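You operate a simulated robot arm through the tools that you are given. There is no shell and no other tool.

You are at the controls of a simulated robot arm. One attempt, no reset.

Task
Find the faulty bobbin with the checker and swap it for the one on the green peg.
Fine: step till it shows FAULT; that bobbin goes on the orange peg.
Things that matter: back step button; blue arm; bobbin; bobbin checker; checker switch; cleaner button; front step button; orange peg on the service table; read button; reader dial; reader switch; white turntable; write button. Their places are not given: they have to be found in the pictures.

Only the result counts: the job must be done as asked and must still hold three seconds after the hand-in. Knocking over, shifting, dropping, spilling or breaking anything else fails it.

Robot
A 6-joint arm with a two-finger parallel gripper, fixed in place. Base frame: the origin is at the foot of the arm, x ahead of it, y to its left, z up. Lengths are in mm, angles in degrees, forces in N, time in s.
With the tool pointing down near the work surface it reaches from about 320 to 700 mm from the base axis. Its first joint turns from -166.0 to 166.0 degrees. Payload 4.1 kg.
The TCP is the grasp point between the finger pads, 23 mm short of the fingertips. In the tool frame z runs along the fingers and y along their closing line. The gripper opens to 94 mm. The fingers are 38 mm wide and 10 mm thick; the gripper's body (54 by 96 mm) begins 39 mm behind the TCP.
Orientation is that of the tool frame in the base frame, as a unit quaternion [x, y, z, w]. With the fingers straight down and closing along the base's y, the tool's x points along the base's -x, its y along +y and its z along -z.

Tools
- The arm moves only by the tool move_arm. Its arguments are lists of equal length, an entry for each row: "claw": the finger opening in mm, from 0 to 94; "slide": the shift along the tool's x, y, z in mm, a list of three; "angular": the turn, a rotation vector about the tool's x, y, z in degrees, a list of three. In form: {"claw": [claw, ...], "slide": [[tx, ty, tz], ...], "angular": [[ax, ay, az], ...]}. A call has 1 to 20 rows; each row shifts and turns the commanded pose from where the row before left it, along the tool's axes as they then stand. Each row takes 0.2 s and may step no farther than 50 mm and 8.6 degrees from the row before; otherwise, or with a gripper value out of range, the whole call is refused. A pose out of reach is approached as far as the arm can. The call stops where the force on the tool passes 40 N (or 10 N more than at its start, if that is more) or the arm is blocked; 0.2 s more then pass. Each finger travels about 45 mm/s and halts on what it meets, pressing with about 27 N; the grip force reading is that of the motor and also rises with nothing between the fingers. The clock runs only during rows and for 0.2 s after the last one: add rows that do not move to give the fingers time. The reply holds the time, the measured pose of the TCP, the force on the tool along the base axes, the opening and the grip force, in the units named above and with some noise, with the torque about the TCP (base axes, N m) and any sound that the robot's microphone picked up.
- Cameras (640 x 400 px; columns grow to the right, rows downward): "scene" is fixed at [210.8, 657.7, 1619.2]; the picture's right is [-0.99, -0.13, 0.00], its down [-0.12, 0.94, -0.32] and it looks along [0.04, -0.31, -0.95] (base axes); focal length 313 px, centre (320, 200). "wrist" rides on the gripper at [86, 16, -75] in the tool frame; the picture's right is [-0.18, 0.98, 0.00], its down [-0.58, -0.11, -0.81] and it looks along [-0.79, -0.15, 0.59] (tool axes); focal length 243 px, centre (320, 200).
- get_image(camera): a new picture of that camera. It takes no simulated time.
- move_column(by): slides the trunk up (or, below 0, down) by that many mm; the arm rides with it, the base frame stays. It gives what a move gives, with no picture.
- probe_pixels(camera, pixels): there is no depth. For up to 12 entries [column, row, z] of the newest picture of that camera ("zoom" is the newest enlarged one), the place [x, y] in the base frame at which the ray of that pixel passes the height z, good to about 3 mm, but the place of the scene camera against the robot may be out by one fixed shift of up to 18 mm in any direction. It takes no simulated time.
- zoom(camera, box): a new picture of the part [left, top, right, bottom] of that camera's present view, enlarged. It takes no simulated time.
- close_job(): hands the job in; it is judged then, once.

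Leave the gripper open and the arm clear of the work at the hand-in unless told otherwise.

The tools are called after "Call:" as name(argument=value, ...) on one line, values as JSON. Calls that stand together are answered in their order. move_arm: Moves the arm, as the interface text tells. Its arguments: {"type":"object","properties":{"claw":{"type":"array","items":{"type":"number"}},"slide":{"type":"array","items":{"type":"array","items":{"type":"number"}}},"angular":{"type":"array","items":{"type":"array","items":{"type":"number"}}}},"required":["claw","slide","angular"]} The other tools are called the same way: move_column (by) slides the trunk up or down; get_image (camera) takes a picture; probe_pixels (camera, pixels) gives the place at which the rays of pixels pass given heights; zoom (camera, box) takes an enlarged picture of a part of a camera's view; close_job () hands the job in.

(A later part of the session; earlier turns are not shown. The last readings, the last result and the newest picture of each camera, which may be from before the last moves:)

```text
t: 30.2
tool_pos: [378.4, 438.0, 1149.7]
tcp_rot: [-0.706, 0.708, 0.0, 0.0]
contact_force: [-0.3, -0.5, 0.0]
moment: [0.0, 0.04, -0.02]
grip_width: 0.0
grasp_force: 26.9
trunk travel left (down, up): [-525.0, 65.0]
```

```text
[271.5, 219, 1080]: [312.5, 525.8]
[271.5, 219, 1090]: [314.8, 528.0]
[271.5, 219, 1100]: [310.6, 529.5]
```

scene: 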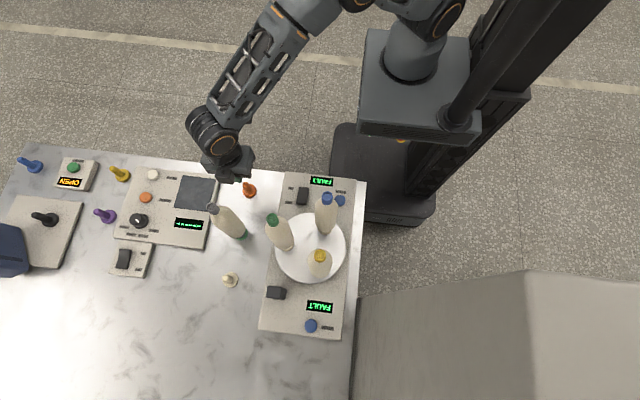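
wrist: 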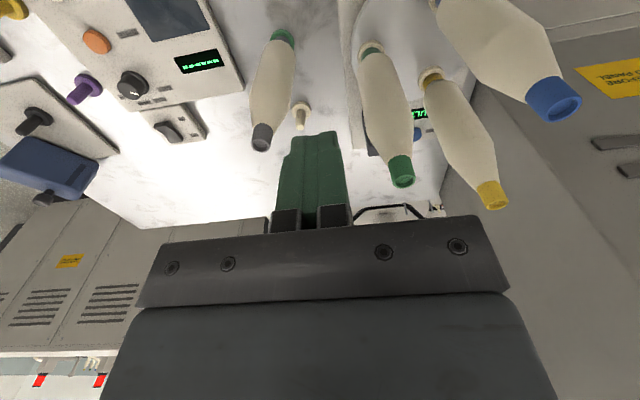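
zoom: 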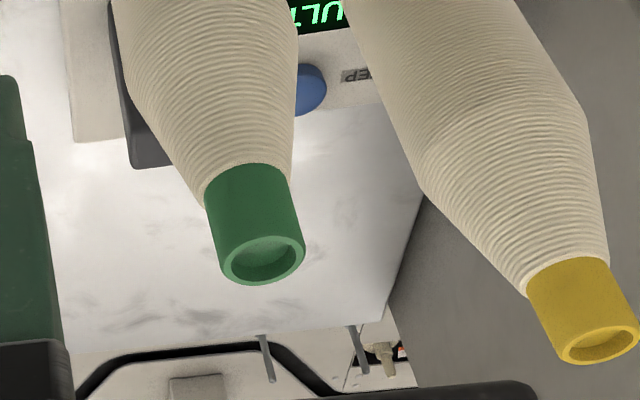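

Call:
probe_pixels(camera="zoom", pixels=[[263, 260, 1070], [263, 260, 1080], [263, 260, 1090], [263, 260, 1100], [222, 260, 1085], [304, 260, 1085], [247, 182, 1055], [247, 182, 1065], [598, 343, 1070], [598, 343, 1080], [598, 343, 1090]])

```text
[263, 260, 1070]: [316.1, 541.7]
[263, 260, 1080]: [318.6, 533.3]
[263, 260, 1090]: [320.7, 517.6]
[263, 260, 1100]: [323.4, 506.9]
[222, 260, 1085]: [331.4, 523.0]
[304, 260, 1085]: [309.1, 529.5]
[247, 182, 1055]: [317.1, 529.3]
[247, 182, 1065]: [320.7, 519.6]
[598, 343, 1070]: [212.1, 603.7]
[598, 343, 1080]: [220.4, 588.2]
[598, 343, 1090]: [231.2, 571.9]
```

The cap top is at z≈1085, centred on (320,525.5), about 22 mm wide and 25 mm tall. I'll open to 60 mm, move over it, and check the alignment before descending.

Call:
move_arm(claw=[60, 60, 60, 60], slide=[[-29, 19.5, 0], [-29, 19.5, 0], [-29.5, 19.4, 0], [0, 0, 0]], angular=[[0, 0, 0], [0, 0, 0], [0, 0, 0], [0, 0, 0]])

Call:
get_image(camera="wrist")

Call:
get_image(camera="scene")

```text
t: 31.2
tool_pos: [321.1, 526.6, 1150.2]
tcp_rot: [-0.707, 0.707, -0.001, 0.0]
contact_force: [0.0, 0.3, -0.4]
moment: [0.0, 0.02, -0.01]
grip_width: 60.0
grasp_force: 0.0
trunk travel left (down, up): [-525.0, 65.0]
```

```text
taken
```

wrist: 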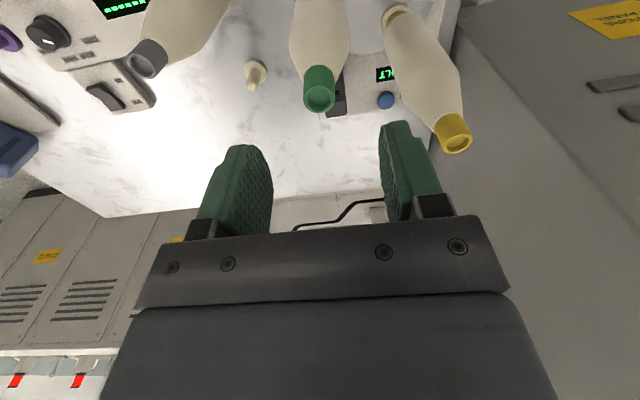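

```text
taken
```

scene: 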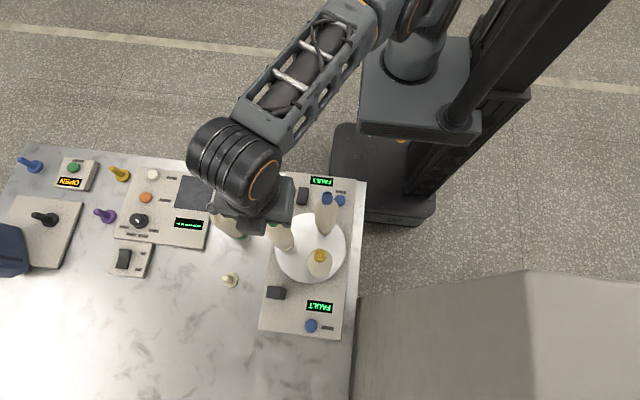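

The cap sits at (319,96), between the fingers, as expected for a straight descent. I'll go down 65 mm in decreasing steps and then close.

Call:
move_arm(claw=[60, 60, 60, 60, 60], slide=[[0, 0, 30], [0, 0, 20], [0, 0, 10], [0, 0, 5], [0, 0, 0]], angular=[[0, 0, 0], [0, 0, 0], [0, 0, 0], [0, 0, 0], [0, 0, 0]])

Call:
get_image(camera="wrist")

```text
t: 32.5
tool_pos: [320.9, 526.3, 1084.7]
tcp_rot: [-0.706, 0.708, 0.0, 0.0]
contact_force: [-0.2, -1.2, -0.5]
moment: [-0.01, 0.01, -0.01]
grip_width: 60.0
grasp_force: 0.1
trunk travel left (down, up): [-525.0, 65.0]
```

```text
taken
```

wrist: 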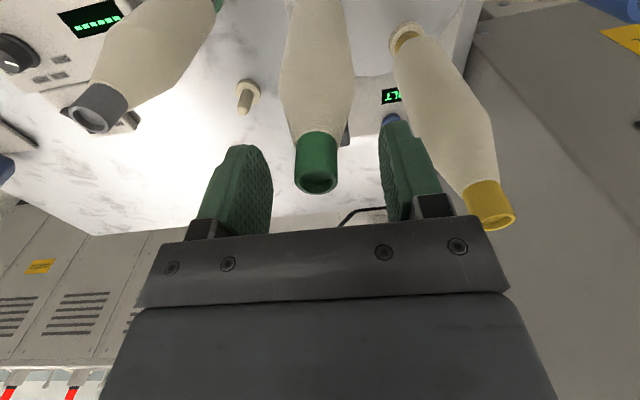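

The cap ring is at (317,180), where the TCP projects, and the fingertips are level with the cap's lower edge. I'll close the grip.

Call:
move_arm(claw=[5, 5, 5, 5, 5], slide=[[0, 0, 0], [0, 0, 0], [0, 0, 0], [0, 0, 0], [0, 0, 0]], angular=[[0, 0, 0], [0, 0, 0], [0, 0, 0], [0, 0, 0], [0, 0, 0]])

Call:
get_image(camera="wrist")

Call:
zoom(camera="scene", box=[200, 160, 360, 350])

```text
t: 33.6
tool_pos: [321.2, 526.0, 1084.4]
tcp_rot: [0.707, -0.707, 0.0, 0.0]
contact_force: [-0.2, -0.1, 0.4]
moment: [-0.03, 0.0, -0.06]
grip_width: 24.3
grasp_force: 27.0
trunk travel left (down, up): [-525.0, 65.0]
```

```text
taken
```

wrist: 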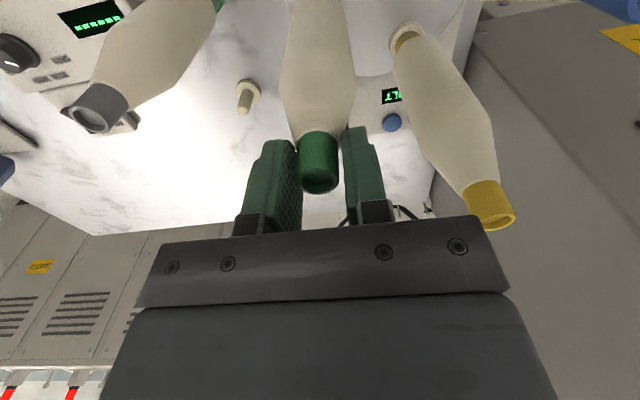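

```text
2.11 times, centred on (280, 255) of scene
```

zoom: 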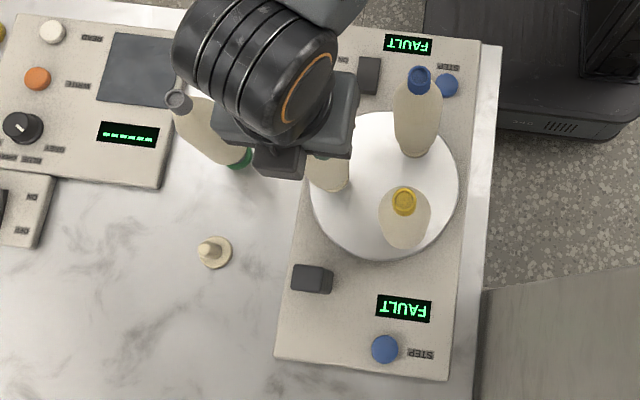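

Gripped at 24.3 mm with no side load. I'll lift straight up 65 mm and check whether the display changes.

Call:
move_arm(claw=[5, 5, 5, 5, 5, 5], slide=[[0, 0, -5], [0, 0, -10], [0, 0, -15], [0, 0, -20], [0, 0, -20], [0, 0, 0]], angular=[[0, 0, 0], [0, 0, 0], [0, 0, 0], [0, 0, 0], [0, 0, 0], [0, 0, 0]])

Call:
get_image(camera="wrist")

Call:
zoom(camera="scene", box=[200, 160, 360, 350])

```text
t: 35.0
tool_pos: [319.2, 528.4, 1153.6]
tcp_rot: [-0.706, 0.708, 0.001, 0.0]
contact_force: [-0.3, 0.8, -0.4]
moment: [0.02, -0.01, -0.01]
grip_width: 24.5
grasp_force: 27.3
trunk travel left (down, up): [-525.0, 65.0]
```

```text
taken
```

wrist: 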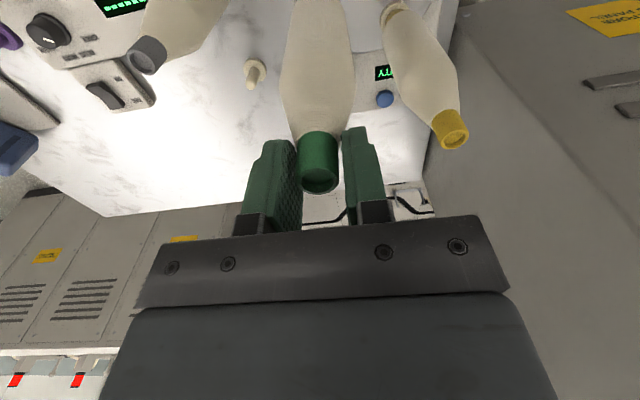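

```text
2.11 times, centred on (280, 255) of scene
```

zoom: 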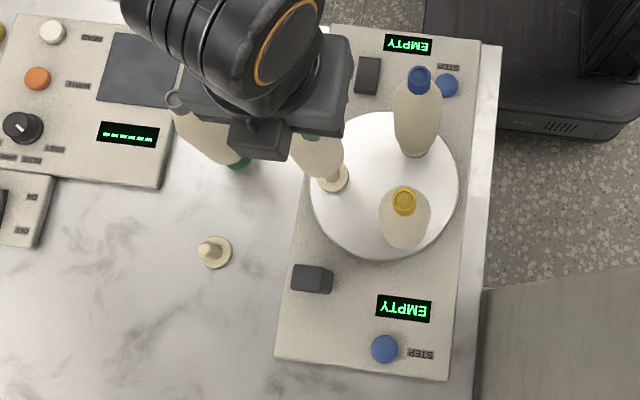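

The display now says EMPTY, which confirms the green-capped bobbin was the one being checked and is the faulty one. I'll lift a bit more, bring it back toward the robot (clear of the grey and blue bobbins), then across to above the orange peg at (449,381.5).

Call:
move_arm(claw=[5, 5, 5, 5, 5, 5, 5, 5, 5, 5, 5, 5], slide=[[0, 0, -16], [25, 0, 0], [25, 0, 0], [25, 0, 0], [25, 0, 0], [9, -25.8, 0], [9, -25.8, 0], [9, -25.8, 0], [9, -25.8, 0], [9, -25.8, 0], [0, 0, 0], [0, 0, 0]], angular=[[0, 0, 0], [0, 0, 0], [0, 0, 0], [0, 0, 0], [0, 0, 0], [0, 0, 0], [0, 0, 0], [0, 0, 0], [0, 0, 0], [0, 0, 0], [0, 0, 0], [0, 0, 0]])

Call:
get_image(camera="wrist")

Call:
zoom(camera="scene", box=[190, 150, 350, 250])

```text
t: 37.6
tool_pos: [448.1, 381.7, 1169.6]
tcp_rot: [-0.706, 0.708, -0.001, 0.0]
contact_force: [-0.1, 0.0, -1.2]
moment: [0.02, -0.01, 0.03]
grip_width: 24.1
grasp_force: 27.0
trunk travel left (down, up): [-525.0, 65.0]
```

```text
taken
```

wrist: 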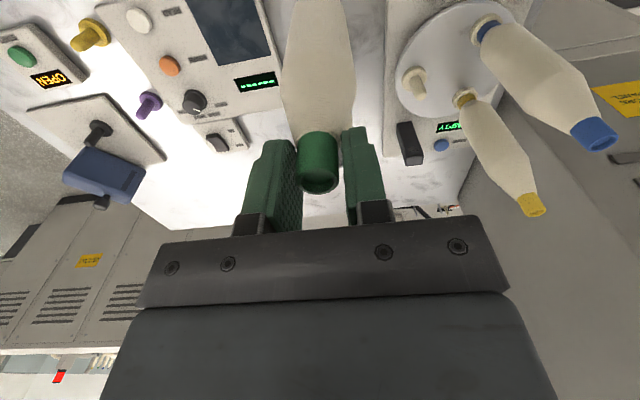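

```text
4.00 times, centred on (270, 200) of scene
```

zoom: 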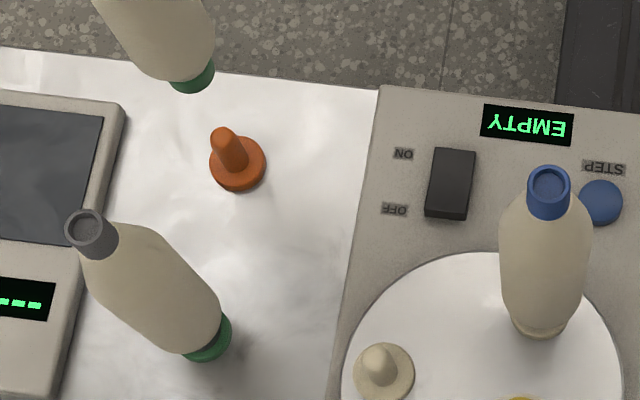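

The scene zoom shows the hanging bobbin's lower end at (193,78), the orange peg tip at (223,136), and the now empty turntable peg at (380,365). I'll probe all of them for alignment.

Call:
probe_pixels(camera="zoom", pixels=[[193, 80, 880], [193, 80, 900], [193, 80, 920], [193, 80, 940], [222, 137, 850], [238, 162, 803], [377, 353, 880], [377, 353, 890], [384, 376, 830], [384, 376, 840], [203, 345, 803], [203, 345, 810]])

```text
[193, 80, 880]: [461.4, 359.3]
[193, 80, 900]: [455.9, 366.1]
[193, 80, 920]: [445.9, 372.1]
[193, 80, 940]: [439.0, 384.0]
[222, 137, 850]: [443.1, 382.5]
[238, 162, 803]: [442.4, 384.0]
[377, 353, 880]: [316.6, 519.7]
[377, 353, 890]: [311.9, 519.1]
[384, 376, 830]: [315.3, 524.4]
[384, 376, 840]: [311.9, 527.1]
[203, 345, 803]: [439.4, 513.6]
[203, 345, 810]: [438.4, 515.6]
```

Call:
zoom(camera="scene", box=[205, 145, 269, 185])

Call:
get_image(camera="scene")

```text
10.00 times, centred on (237, 165) of scene
```

zoom: 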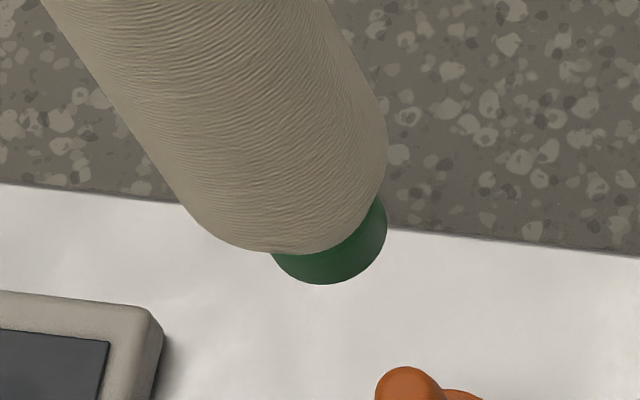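

```text
taken
```

scene: 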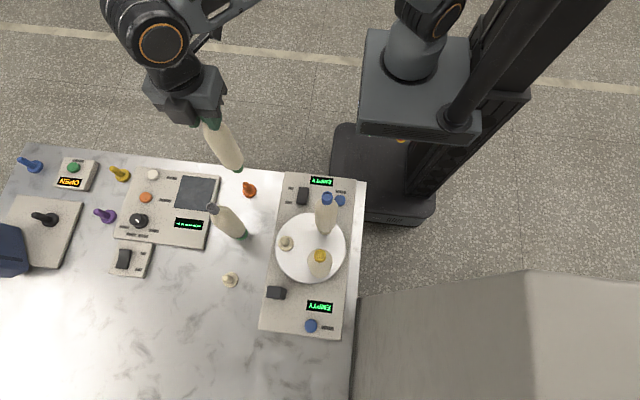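

Call:
probe_pixels(camera="scene", pixels=[[237.7, 167.9, 900], [237.7, 167.9, 910], [237.7, 167.9, 920], [237.7, 167.9, 930], [237.7, 167.9, 940], [237.7, 167.9, 950]])

```text
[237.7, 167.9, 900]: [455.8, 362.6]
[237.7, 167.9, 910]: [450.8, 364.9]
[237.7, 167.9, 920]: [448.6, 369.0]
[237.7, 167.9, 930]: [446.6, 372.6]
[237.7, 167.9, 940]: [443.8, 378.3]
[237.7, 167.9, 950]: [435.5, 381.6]
```

Call:
zoom(camera="wrist", box=[380, 20, 540, 130])

```text
3.64 times, centred on (460, 75) of wrist
```

zoom: 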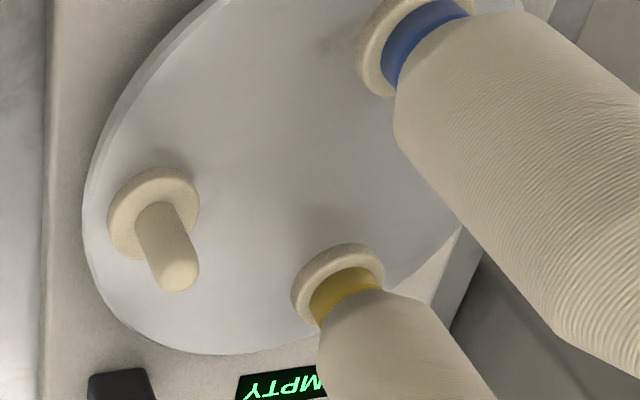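

Call:
probe_pixels(camera="zoom", pixels=[[156, 212, 830], [156, 212, 840], [156, 212, 850], [156, 212, 860], [178, 274, 880], [178, 274, 890], [178, 274, 900], [178, 274, 910]])

```text
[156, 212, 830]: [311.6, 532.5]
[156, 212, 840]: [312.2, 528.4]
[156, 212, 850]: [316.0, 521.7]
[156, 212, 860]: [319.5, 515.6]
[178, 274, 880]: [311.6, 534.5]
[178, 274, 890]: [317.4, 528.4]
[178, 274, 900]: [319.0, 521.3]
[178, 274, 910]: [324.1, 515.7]
```

To settle the bobbin length and any tilt, I'll look at a larger zoom of the hanging bobbin and probe the grey bobbin's top as a reference.

Call:
zoom(camera="scene", box=[185, 105, 285, 260])

Call:
zoom(camera="scene", box=[195, 195, 259, 245])

```text
2.58 times, centred on (235, 182) of scene
```

zoom: 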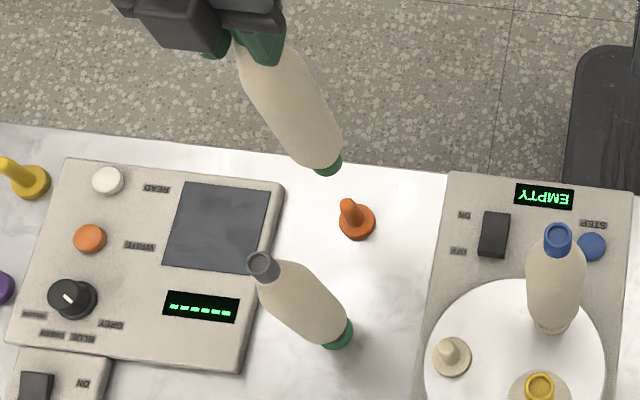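

```text
8.00 times, centred on (227, 220) of scene
```

zoom: 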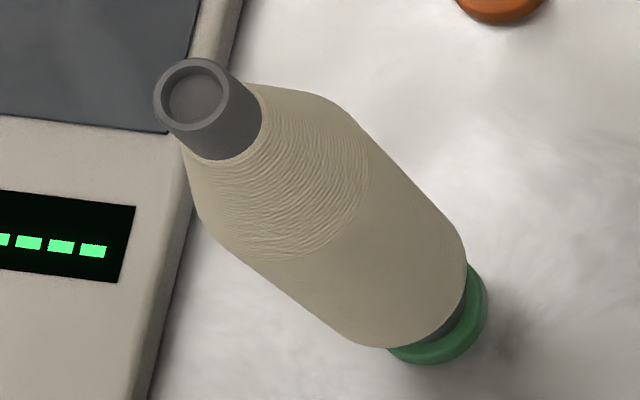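

Call:
probe_pixels(camera="scene", pixels=[[240.6, 233.5, 800], [240.6, 233.5, 803], [240.6, 233.5, 806], [211.1, 207, 1010], [211.1, 207, 1020], [211.1, 207, 1030], [211.1, 207, 1040], [211.1, 207, 1050], [211.1, 207, 1060]])

```text
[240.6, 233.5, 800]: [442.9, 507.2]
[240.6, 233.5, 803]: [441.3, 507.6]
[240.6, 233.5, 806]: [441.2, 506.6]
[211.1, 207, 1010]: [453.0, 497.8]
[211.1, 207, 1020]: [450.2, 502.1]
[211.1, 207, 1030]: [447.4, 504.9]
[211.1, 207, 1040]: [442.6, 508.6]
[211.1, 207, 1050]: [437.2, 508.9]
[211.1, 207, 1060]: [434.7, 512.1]
```

The grey bobbin on its peg gives a bobbin length of ≈237 mm, so the hanging end should be at z≈932. It seems to lean a few mm toward the robot. I'll lower it to just above the pin tip (TCP ≈1108), where parallax no longer matters, and compare.

Call:
move_arm(claw=[5, 5, 5, 5, 5], slide=[[0, 0, 20], [0, 0, 20], [0, 0, 15], [0, 0, 7], [0, 0, 0]], angular=[[0, 0, 0], [0, 0, 0], [0, 0, 0], [0, 0, 0], [0, 0, 0]])

Call:
zoom(camera="scene", box=[205, 155, 269, 205])

Call:
get_image(camera="wrist")

```text
t: 38.9
tool_pos: [448.0, 382.6, 1106.9]
tcp_rot: [-0.707, 0.708, 0.0, 0.0]
contact_force: [-0.3, -0.8, -1.0]
moment: [0.0, 0.0, -0.01]
grip_width: 24.5
grasp_force: 27.4
trunk travel left (down, up): [-525.0, 65.0]
```

```text
8.00 times, centred on (237, 180) of scene
```

zoom: 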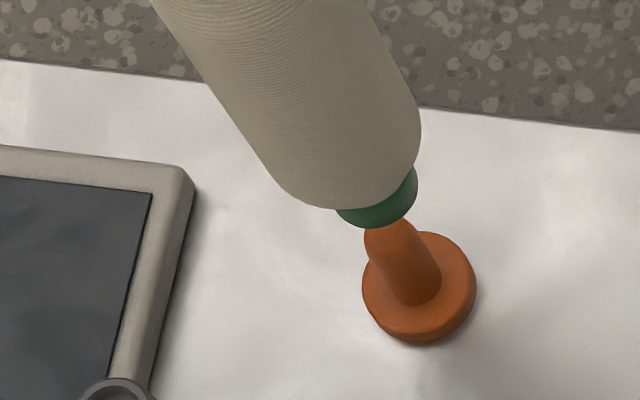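

```text
taken
```

wrist: 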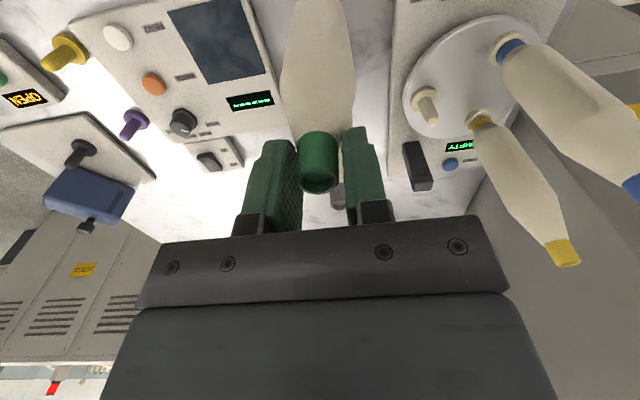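

Call:
zoom(camera="wrist", box=[272, 0, 368, 60])

```text
6.67 times, centred on (320, 30) of wrist
```

zoom: 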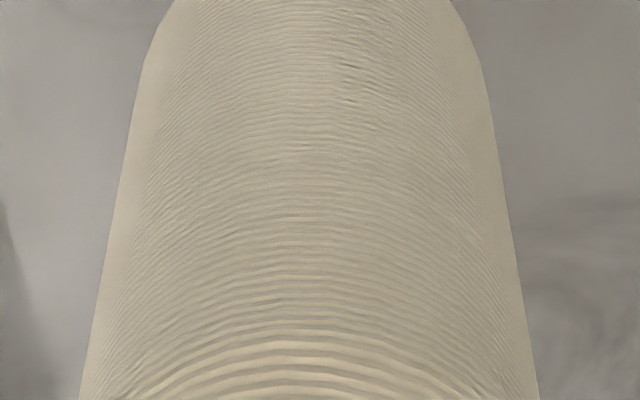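

The offset estimate depends on the exact height. I can get a measurement that doesn't: turning the tool 90° about its own axis shows directly how far the bobbin's lower end is off the tool axis. I'll raise 15 mm first for safety, then turn.

Call:
move_arm(claw=[5, 5, 5, 5, 5, 5, 5, 5, 5, 5, 5, 5, 5, 5], slide=[[0, 0, -15], [0, 0, 0], [0, 0, 0], [0, 0, 0], [0, 0, 0], [0, 0, 0], [0, 0, 0], [0, 0, 0], [0, 0, 0], [0, 0, 0], [0, 0, 0], [0, 0, 0], [0, 0, 0], [0, 0, 0]], angular=[[0, 0, 0], [0, 0, 7.5], [0, 0, 7.5], [0, 0, 7.5], [0, 0, 7.5], [0, 0, 7.5], [0, 0, 7.5], [0, 0, 7.5], [0, 0, 7.5], [0, 0, 7.5], [0, 0, 7.5], [0, 0, 7.5], [0, 0, 7.5], [0, 0, 0]])

Call:
zoom(camera="scene", box=[205, 155, 269, 205])

Call:
get_image(camera="scene")

```text
t: 41.9
tool_pos: [447.6, 381.2, 1122.7]
tcp_rot: [0.002, 1.0, 0.001, 0.0]
contact_force: [-0.3, -1.2, -1.2]
moment: [-0.01, -0.02, -0.01]
grip_width: 24.0
grasp_force: 27.1
trunk travel left (down, up): [-525.0, 65.0]
```

```text
8.00 times, centred on (237, 180) of scene
```

zoom: 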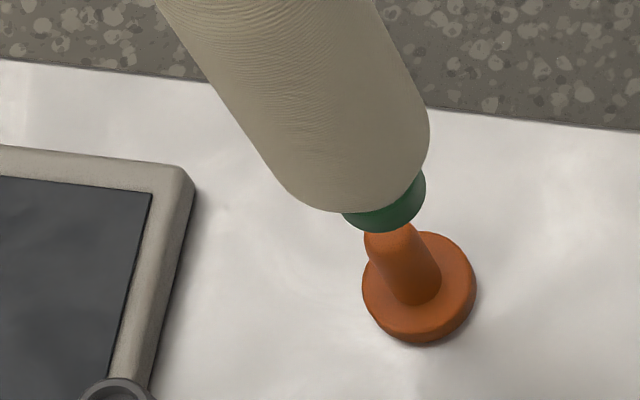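

```text
taken
```

scene: 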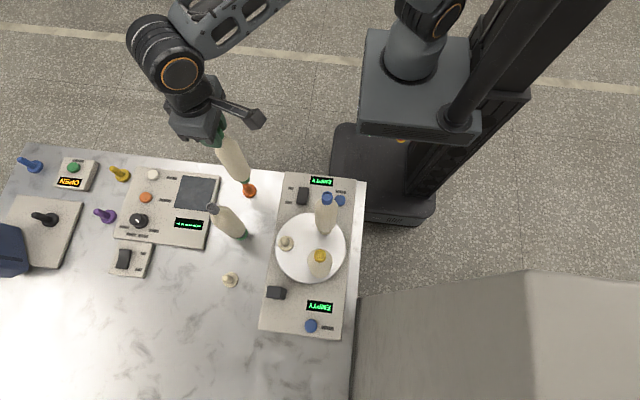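

The turn shows the lower end is about 7.8 mm off the tool axis toward the camera side. To tell a lean from a plain offset in the grip, I'll take a detailed zoom here, turn another 90° at the same height, and compare upper and lower body.

Call:
zoom(camera="scene", box=[190, 130, 270, 190])

Call:
get_image(camera="wrist")

Call:
zoom(camera="wrist", box=[270, 120, 366, 200])

```text
6.67 times, centred on (230, 160) of scene
```

zoom: 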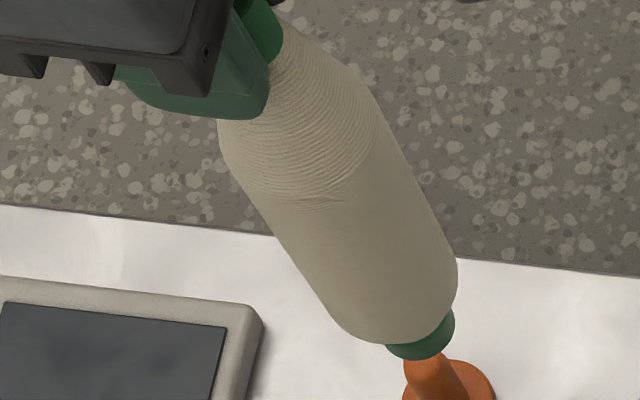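

```text
taken
```

wrist: 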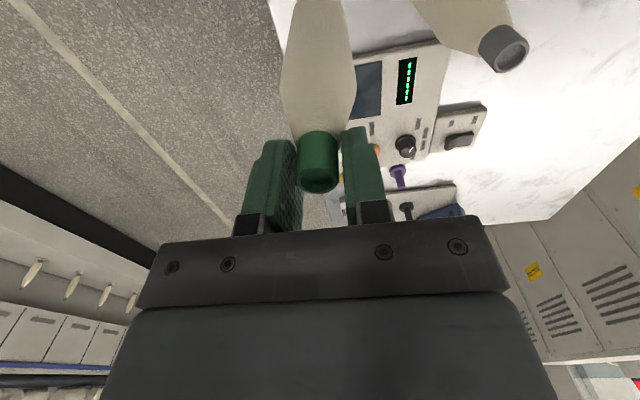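

```text
5.00 times, centred on (318, 160) of wrist
```

zoom: 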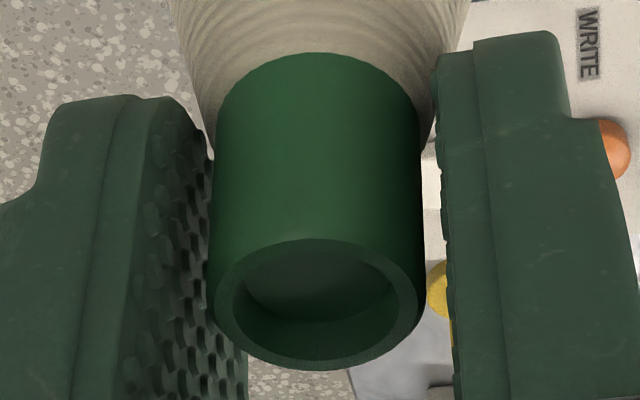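

Call:
move_arm(claw=[5, 5, 5, 5, 5, 5, 5, 5, 5, 5, 5, 5, 5], slide=[[0, 0, 0], [0, 0, 0], [0, 0, 0], [0, 0, 0], [0, 0, 0], [0, 0, 0], [0, 0, 0], [0, 0, 0], [0, 0, 0], [0, 0, 0], [0, 0, 0], [0, 0, 0], [0, 0, 0]], angular=[[0, 0, -7.5], [0, 0, -7.5], [0, 0, -7.5], [0, 0, -7.5], [0, 0, -7.5], [0, 0, -7.5], [0, 0, -7.5], [0, 0, -7.5], [0, 0, -7.5], [0, 0, -7.5], [0, 0, -7.5], [0, 0, -7.5], [0, 0, 0]])

Call:
zoom(camera="scene", box=[190, 130, 270, 190])

```text
t: 44.6
tool_pos: [449.0, 381.1, 1124.2]
tcp_rot: [-0.707, 0.708, 0.0, 0.0]
contact_force: [0.6, 0.2, -1.4]
moment: [0.03, -0.01, 0.0]
grip_width: 23.8
grasp_force: 26.2
trunk travel left (down, up): [-525.0, 65.0]
```

```text
6.67 times, centred on (230, 160) of scene
```

zoom: 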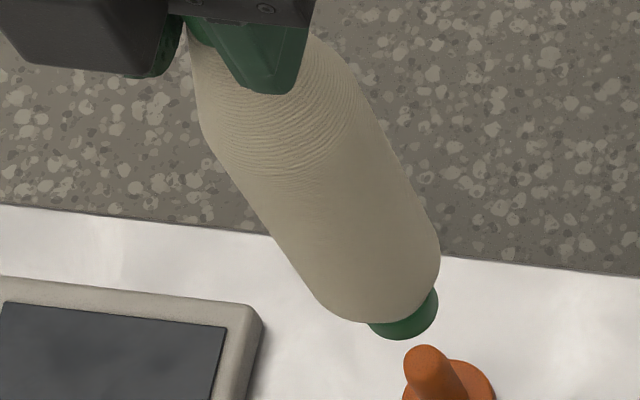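

At equal height both the upper and lower body shift the same way, so the bobbin isn't leaning. It sits about 7 mm off the tool axis in the pads, toward the robot. Relative to the peg, the scene view says the bobbin needs about +7.5 mm in y. I'll shift and re-check just above the pin.

Call:
move_arm(claw=[5, 5, 5, 5], slide=[[-7.5, 0, 0], [0, 0, 12], [0, 0, 13], [0, 0, 0]], angular=[[0, 0, 0], [0, 0, 0], [0, 0, 0], [0, 0, 0]])

Call:
zoom(camera="scene", box=[205, 155, 269, 205])

```text
t: 45.6
tool_pos: [448.9, 389.4, 1098.1]
tcp_rot: [-0.706, 0.708, 0.0, -0.001]
contact_force: [0.0, -0.1, -1.7]
moment: [0.0, -0.05, 0.02]
grip_width: 23.9
grasp_force: 26.7
trunk travel left (down, up): [-525.0, 65.0]
```

```text
8.00 times, centred on (237, 180) of scene
```

zoom: 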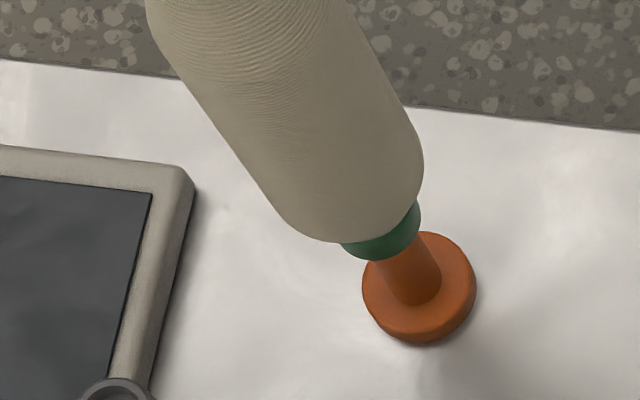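

The collar's centre at (376,219) now falls on the pin axis carried up to that height, (376,218). I'll lower in 3 mm steps and watch the force.

Call:
move_arm(claw=[5, 5, 5, 5, 5, 5, 5, 5, 5, 5], slide=[[0, 0, 3], [0, 0, 3], [0, 0, 3], [0, 0, 3], [0, 0, 3], [0, 0, 3], [0, 0, 3], [0, 0, 3], [0, 0, 3], [0, 0, 3]], angular=[[0, 0, 0], [0, 0, 0], [0, 0, 0], [0, 0, 0], [0, 0, 0], [0, 0, 0], [0, 0, 0], [0, 0, 0], [0, 0, 0], [0, 0, 0]])

Call:
zoom(camera="scene", box=[205, 155, 269, 205])

Call:
get_image(camera="wrist")

```text
t: 47.9
tool_pos: [449.1, 389.1, 1068.7]
tcp_rot: [-0.707, 0.708, -0.001, 0.0]
contact_force: [0.7, -2.6, 0.0]
moment: [-0.46, -0.15, 0.01]
grip_width: 23.9
grasp_force: 26.9
trunk travel left (down, up): [-525.0, 65.0]
```

```text
8.00 times, centred on (237, 180) of scene
```

zoom: 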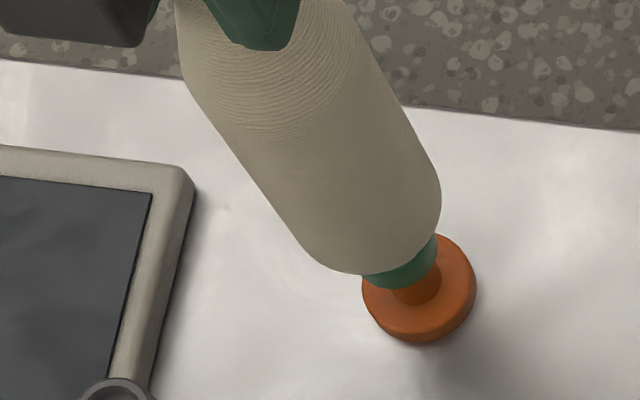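

```text
taken
```

wrist: 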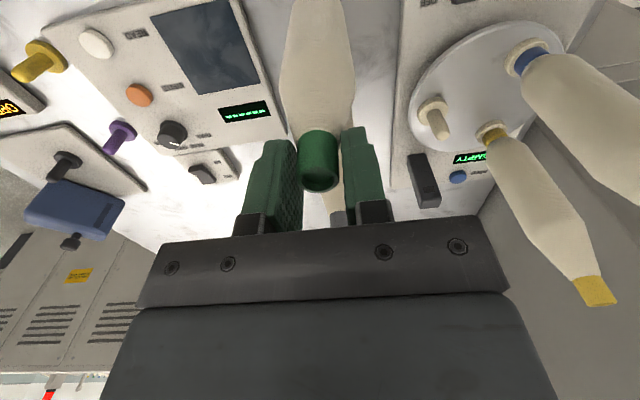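

The pin has entered: there's only a light 2.6 N sideways push toward -y and no vertical force. I'll ease 1.5 mm toward -y and keep lowering.

Call:
move_arm(claw=[5, 5, 5, 5, 5, 5, 5, 5], slide=[[0.8, 0, 1], [0.7, 0, 3], [0, 0, 3], [0, 0, 3], [0, 0, 3], [0, 0, 3], [0, 0, 3], [0, 0, 3]], angular=[[0, 0, 0], [0, 0, 0], [0, 0, 0], [0, 0, 0], [0, 0, 0], [0, 0, 0], [0, 0, 0], [0, 0, 0]])

Call:
zoom(camera="scene", box=[205, 155, 269, 205])

```text
t: 49.6
tool_pos: [449.4, 387.1, 1046.1]
tcp_rot: [-0.707, 0.708, 0.0, 0.0]
contact_force: [-0.5, 1.0, -0.5]
moment: [0.02, -0.01, 0.0]
grip_width: 23.7
grasp_force: 27.1
trunk travel left (down, up): [-525.0, 65.0]
```

```text
8.00 times, centred on (237, 180) of scene
```

zoom: 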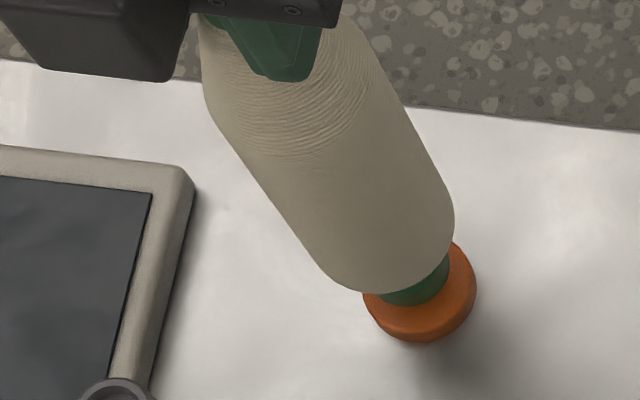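

The side load is gone. I'll continue down in small steps until it seats.

Call:
move_arm(claw=[5, 5, 5, 5, 5], slide=[[0, 0, 2], [0, 0, 2], [0, 0, 1.5], [0, 0, 1.5], [0, 0, 0]], angular=[[0, 0, 0], [0, 0, 0], [0, 0, 0], [0, 0, 0], [0, 0, 0]])

```text
t: 50.9
tool_pos: [448.3, 387.7, 1040.0]
tcp_rot: [-0.706, 0.708, 0.0, -0.001]
contact_force: [-0.5, 0.0, -1.0]
moment: [0.01, 0.0, -0.01]
grip_width: 23.6
grasp_force: 26.8
trunk travel left (down, up): [-525.0, 65.0]
```

Call:
move_arm(claw=[5, 5, 5, 5, 5], slide=[[0, 0, 1.5], [0, 0, 1.5], [0, 0, 1.5], [0, 0, 1], [0, 0, 0]], angular=[[0, 0, 0], [0, 0, 0], [0, 0, 0], [0, 0, 0], [0, 0, 0]])

Call:
zoom(camera="scene", box=[205, 155, 269, 205])

```text
t: 52.0
tool_pos: [448.7, 387.5, 1035.1]
tcp_rot: [-0.707, 0.707, 0.0, 0.002]
contact_force: [0.0, 0.8, 15.3]
moment: [0.01, 0.03, -0.01]
grip_width: 23.4
grasp_force: 27.3
trunk travel left (down, up): [-525.0, 65.0]
```

```text
8.00 times, centred on (237, 180) of scene
```

zoom: 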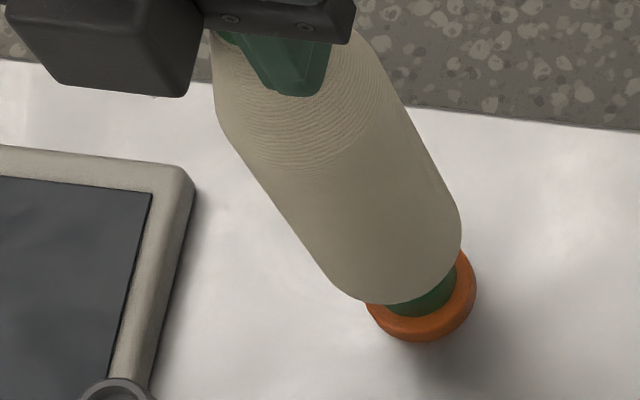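

Seated: 15 N upward at TCP z≈1035 with no side load. I'll relax by 1 mm, open, and lift clear.

Call:
move_arm(claw=[5, 60, 60, 60, 60, 60, 60, 60, 60, 60], slide=[[0, 0, -1], [0, 0, 0], [0, 0, 0], [0, 0, 0], [0, 0, -10], [0, 0, -20], [0, 0, -30], [0, 0, -35], [0, 0, -30], [0, 0, 0]], angular=[[0, 0, 0], [0, 0, 0], [0, 0, 0], [0, 0, 0], [0, 0, 0], [0, 0, 0], [0, 0, 0], [0, 0, 0], [0, 0, 0], [0, 0, 0]])

Call:
get_image(camera="wrist")

Call:
get_image(camera="scene")

```text
t: 54.2
tool_pos: [449.8, 386.0, 1160.1]
tcp_rot: [-0.706, 0.708, 0.0, 0.0]
contact_force: [0.0, 0.0, -0.3]
moment: [-0.04, 0.01, 0.0]
grip_width: 60.1
grasp_force: 0.0
trunk travel left (down, up): [-525.0, 65.0]
```

```text
taken
```

wrist: 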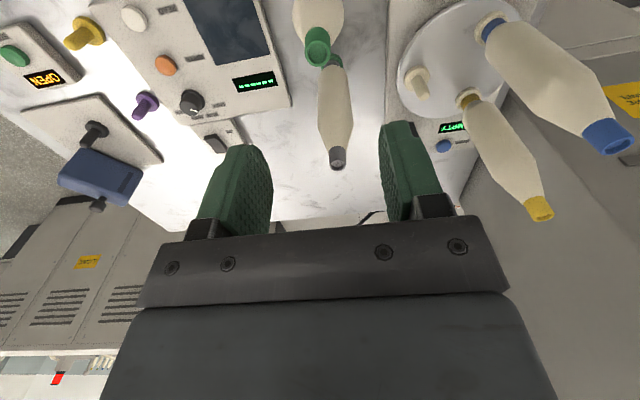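

```text
taken
```

scene: 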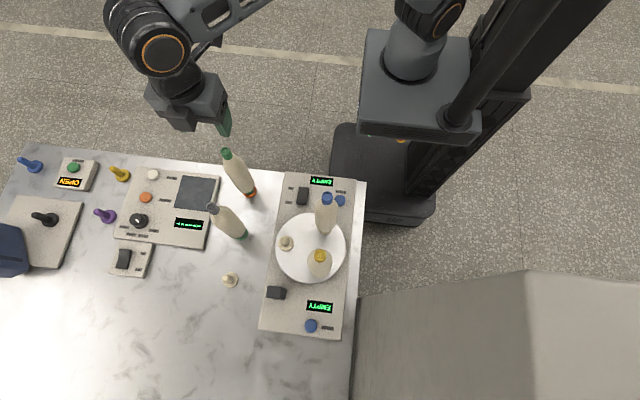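

The green bobbin stands on the orange peg. Its cap, at known (449,380.5), is at the same height as the grey one's, so I can measure the grey cap relative to it.

Call:
zoom(camera="scene", box=[195, 140, 259, 180])

Call:
zoom(camera="wrist", box=[270, 10, 400, 180])

```text
10.00 times, centred on (227, 160) of scene
```

zoom: 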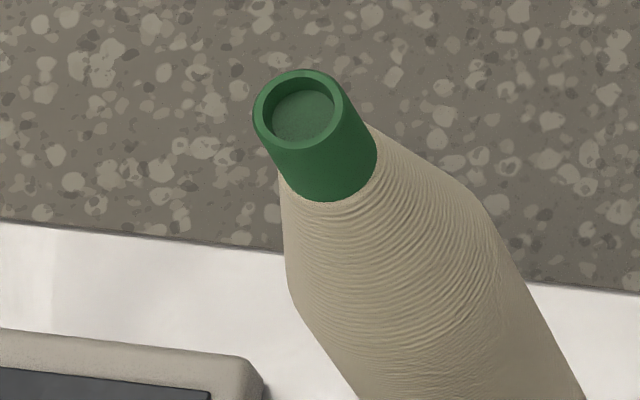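

```text
2.35 times, centred on (335, 95) of wrist
```

zoom: 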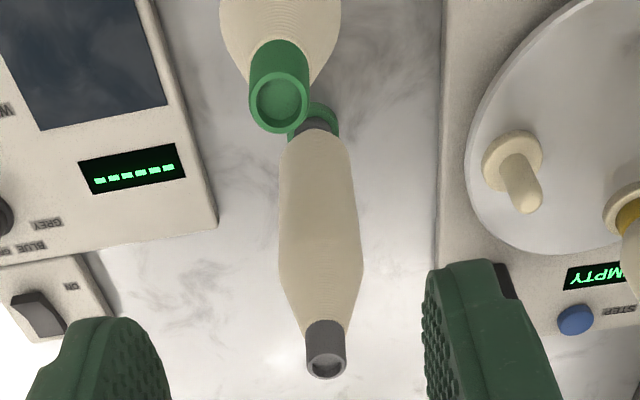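

Call:
probe_pixels(camera="scene", pixels=[[224.9, 150.9, 1041], [211.1, 206.9, 1041], [224.9, 150.9, 1035], [211.1, 206.9, 1035], [224.9, 150.9, 1045], [211.1, 206.9, 1045], [224.9, 150.9, 1030], [211.1, 206.9, 1030]])

Call:
probe_pixels(camera="wrist", pixels=[[317.4, 53, 1041], [338, 165.9, 1041], [317.4, 53, 1035], [338, 165.9, 1035], [317.4, 53, 1046], [338, 165.9, 1046], [338, 165.9, 1051]])

```text
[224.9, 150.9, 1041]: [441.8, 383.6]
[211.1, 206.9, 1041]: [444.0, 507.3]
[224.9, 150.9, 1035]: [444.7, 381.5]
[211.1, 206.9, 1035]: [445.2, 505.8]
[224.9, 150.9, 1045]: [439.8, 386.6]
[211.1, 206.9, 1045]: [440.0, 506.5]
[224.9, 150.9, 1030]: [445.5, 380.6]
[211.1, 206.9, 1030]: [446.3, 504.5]
```

```text
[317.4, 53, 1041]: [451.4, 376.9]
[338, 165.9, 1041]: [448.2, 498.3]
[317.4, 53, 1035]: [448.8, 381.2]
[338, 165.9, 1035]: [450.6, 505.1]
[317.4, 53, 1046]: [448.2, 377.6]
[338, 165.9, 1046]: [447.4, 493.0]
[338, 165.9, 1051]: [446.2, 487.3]
```

The grey cap is 123 mm further in y, at about (450,503.5). On the green bobbin my fingertips reached slightly below the cap, so this time I'll grip about 7 mm higher relative to the top. I'll move over the grey bobbin now.

Call:
move_arm(claw=[60, 60, 60, 60, 60], slide=[[-29.3, 0, 0], [-29.3, 0, 0], [-29.2, 0, 0], [-29.2, 0, 0], [0, 0, 40]], angular=[[0, 0, 0], [0, 0, 0], [0, 0, 0], [0, 0, 0], [0, 0, 0]])

Call:
get_image(camera="wrist")

Call:
get_image(camera="scene")

```text
t: 55.5
tool_pos: [436.8, 480.7, 1110.3]
tcp_rot: [-0.707, 0.708, 0.0, 0.0]
contact_force: [-0.7, -0.5, -0.7]
moment: [-0.05, -0.01, 0.04]
grip_width: 60.2
grasp_force: 0.0
out of reach, approached as far as the arm can: row 3, 4
trunk travel left (down, up): [-525.0, 65.0]
```

```text
taken
```

wrist: 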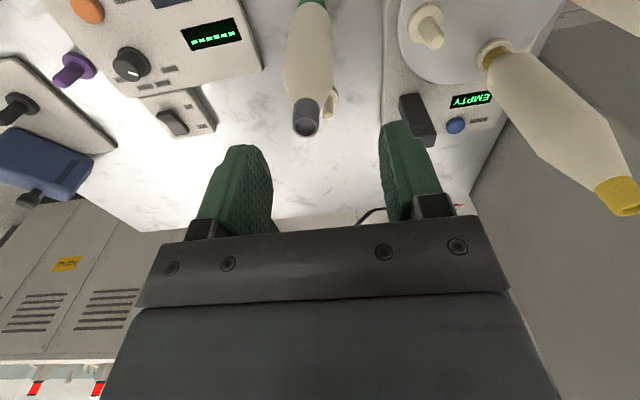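

```text
taken
```

scene: 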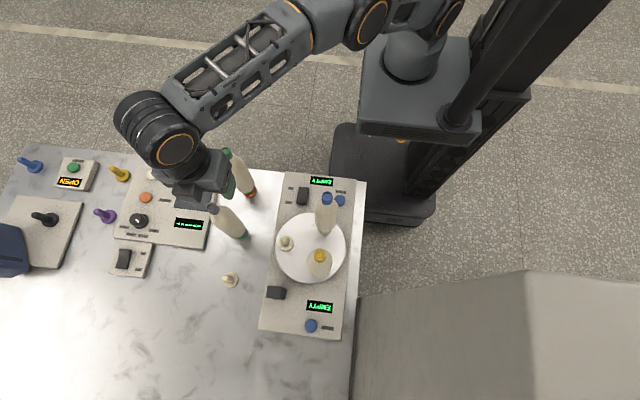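

The arm can't quite reach that far at this height. Raising the trunk brings the target lower relative to the arm and so extends reach, so I'll slide the trunk up by its remaining 65 mm.

Call:
move_column(by=65)

```text
t: 56.5
tool_pos: [435.8, 480.0, 1174.9]
tcp_rot: [-0.706, 0.708, -0.001, 0.0]
contact_force: [0.0, 0.2, 0.5]
moment: [0.03, 0.03, -0.02]
grip_width: 59.9
grasp_force: 0.0
trunk travel left (down, up): [-590.0, 0.0]
```

Call:
move_arm(claw=[60, 60, 60], slide=[[0, 0, 40], [0, 0, 35], [0, 0, 0]], angular=[[0, 0, 0], [0, 0, 0], [0, 0, 0]])

Call:
get_image(camera="wrist")

```text
t: 57.3
tool_pos: [435.1, 479.6, 1100.2]
tcp_rot: [-0.707, 0.708, 0.0, 0.0]
contact_force: [-0.4, 0.1, -0.5]
moment: [-0.03, 0.0, -0.03]
grip_width: 59.9
grasp_force: 0.2
trunk travel left (down, up): [-590.0, 0.0]
```

```text
taken
```

wrist: 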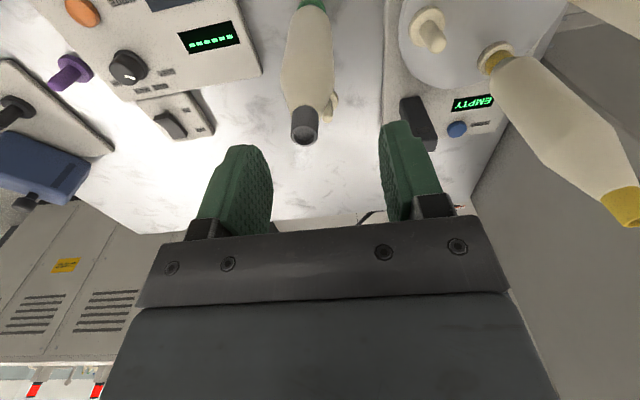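

The commanded pose equals the measured one. I'll shift to (450,503.5) and check reach.

Call:
move_arm(claw=[60, 60, 60], slide=[[-12, -7.5, 0], [-12, -7.4, 0], [0, 0, 0]], angular=[[0, 0, 0], [0, 0, 0], [0, 0, 0]])

Call:
get_image(camera="wrist")

```text
t: 58.1
tool_pos: [450.6, 503.7, 1100.7]
tcp_rot: [-0.706, 0.708, 0.0, -0.001]
contact_force: [-0.8, 0.2, 0.9]
moment: [0.02, -0.01, 0.01]
grip_width: 59.9
grasp_force: 0.0
trunk travel left (down, up): [-590.0, 0.0]
```

```text
taken
```

wrist: 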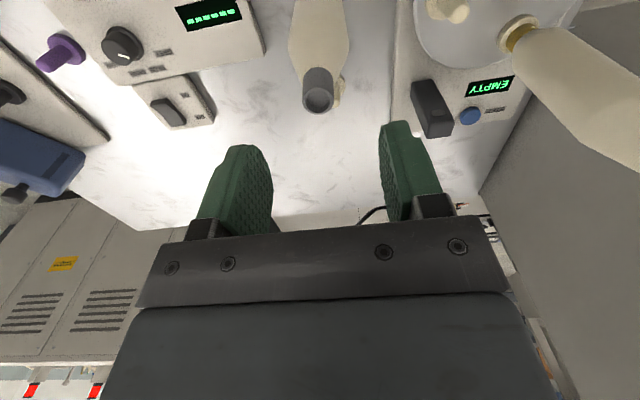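

Within reach. The grey cap's ring is at (318,97). I'll descend 45 mm first and re-check the alignment with a zoom.

Call:
move_arm(claw=[60, 60, 60, 60], slide=[[0, 0, 20], [0, 0, 15], [0, 0, 10], [0, 0, 0]], angular=[[0, 0, 0], [0, 0, 0], [0, 0, 0], [0, 0, 0]])

Call:
get_image(camera="wrist")

Call:
zoom(camera="wrist", box=[270, 120, 366, 200])

```text
t: 59.1
tool_pos: [449.2, 503.9, 1056.5]
tcp_rot: [-0.706, 0.708, -0.001, 0.0]
contact_force: [-0.6, 0.7, -0.3]
moment: [0.04, 0.02, 0.0]
grip_width: 60.1
grasp_force: 0.0
trunk travel left (down, up): [-590.0, 0.0]
```

```text
taken
```

wrist: 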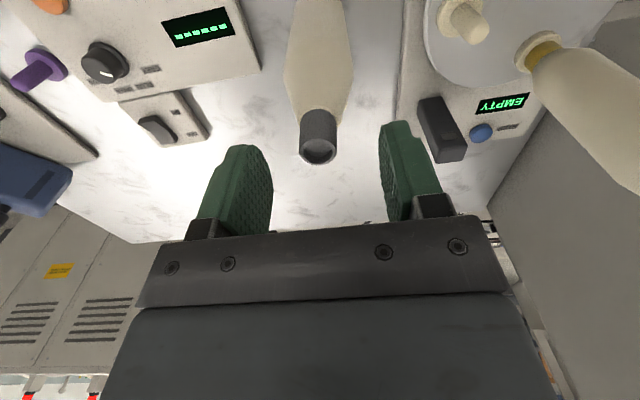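

```text
5.00 times, centred on (318, 160) of wrist
```

zoom: 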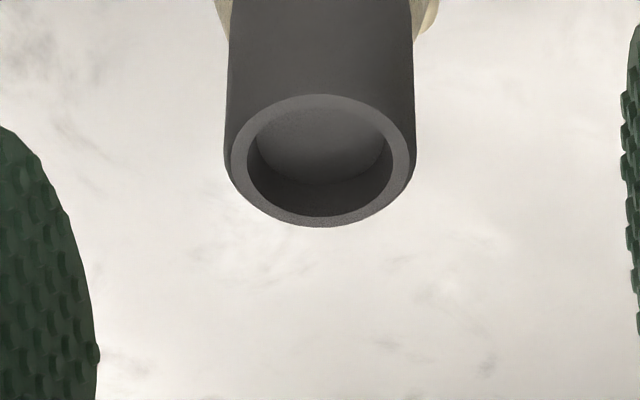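

From the two views, the cap centre is about 5 mm closer to the robot than my TCP, and its top is at z≈1042. I'll shift -5 mm in y and go down 10 mm, so the pads hold only the cap, then close.

Call:
move_arm(claw=[60, 60, 60], slide=[[5, 0, 0], [0, 0, 10], [0, 0, 0]], angular=[[0, 0, 0], [0, 0, 0], [0, 0, 0]])

Call:
zoom(camera="wrist", box=[255, 110, 385, 210])

```text
t: 59.9
tool_pos: [451.7, 499.2, 1046.0]
tcp_rot: [-0.706, 0.708, 0.0, 0.0]
contact_force: [-0.1, -0.3, -0.1]
moment: [0.04, 0.0, -0.01]
grip_width: 60.0
grasp_force: 0.1
trunk travel left (down, up): [-590.0, 0.0]
```

```text
4.00 times, centred on (320, 160) of wrist
```

zoom: 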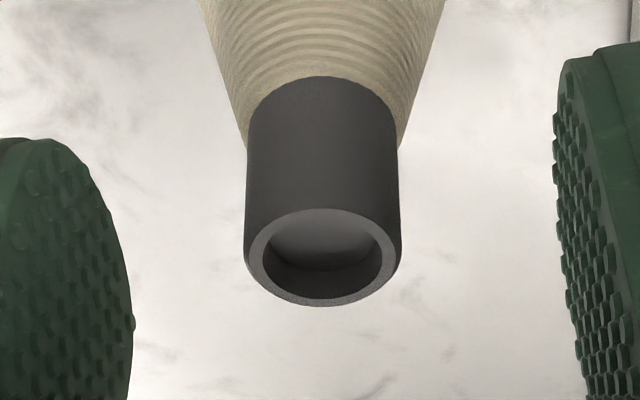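

Call:
move_arm(claw=[5, 5, 5, 5, 5, 5], slide=[[0, 0, 0], [0, 0, 0], [0, 0, 0], [0, 0, 0], [0, 0, 0], [0, 0, 0]], angular=[[0, 0, 0], [0, 0, 0], [0, 0, 0], [0, 0, 0], [0, 0, 0], [0, 0, 0]])

Call:
zoom(camera="wrist", box=[255, 110, 385, 210])

```text
t: 61.3
tool_pos: [450.2, 499.1, 1045.6]
tcp_rot: [-0.707, 0.708, 0.0, 0.0]
contact_force: [0.0, 0.4, -0.4]
moment: [0.02, -0.02, 0.0]
grip_width: 19.1
grasp_force: 26.8
trunk travel left (down, up): [-590.0, 0.0]
```

```text
4.00 times, centred on (320, 160) of wrist
```

zoom: 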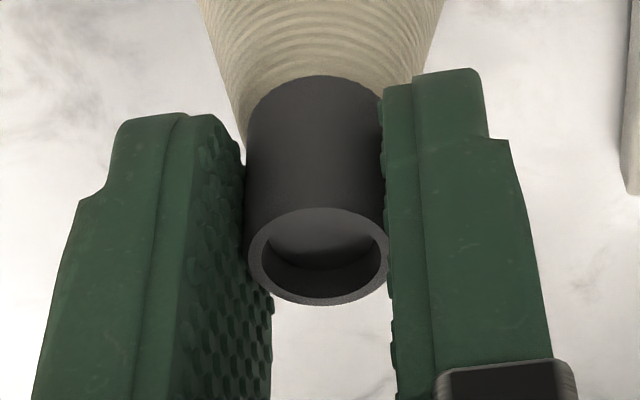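

A clean grip on the cap cylinder (19.1 mm). I'll lift straight up 50 mm and verify before clearing the pin.

Call:
move_arm(claw=[5, 5, 5, 5, 5, 5, 5], slide=[[0, 0, -4], [0, 0, -8], [0, 0, -10], [0, 0, -10], [0, 0, -10], [0, 0, -8], [0, 0, 0]], angular=[[0, 0, 0], [0, 0, 0], [0, 0, 0], [0, 0, 0], [0, 0, 0], [0, 0, 0], [0, 0, 0]])

Call:
zoom(camera="scene", box=[195, 195, 275, 245])

```text
t: 62.9
tool_pos: [451.7, 498.5, 1096.5]
tcp_rot: [-0.707, 0.707, 0.001, 0.001]
contact_force: [-0.1, 0.1, -1.6]
moment: [-0.01, -0.01, 0.02]
grip_width: 19.2
grasp_force: 26.9
trunk travel left (down, up): [-590.0, 0.0]
```

```text
8.00 times, centred on (235, 220) of scene
```

zoom: 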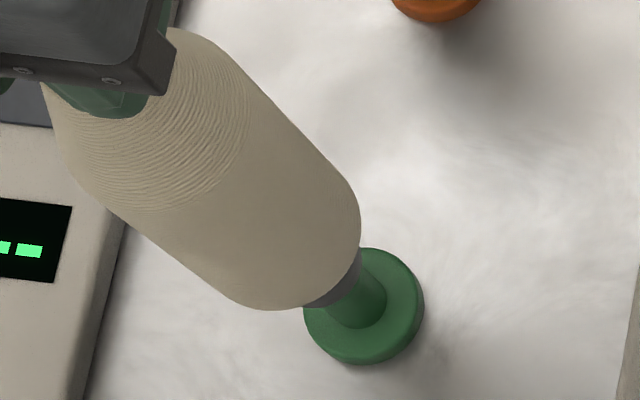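

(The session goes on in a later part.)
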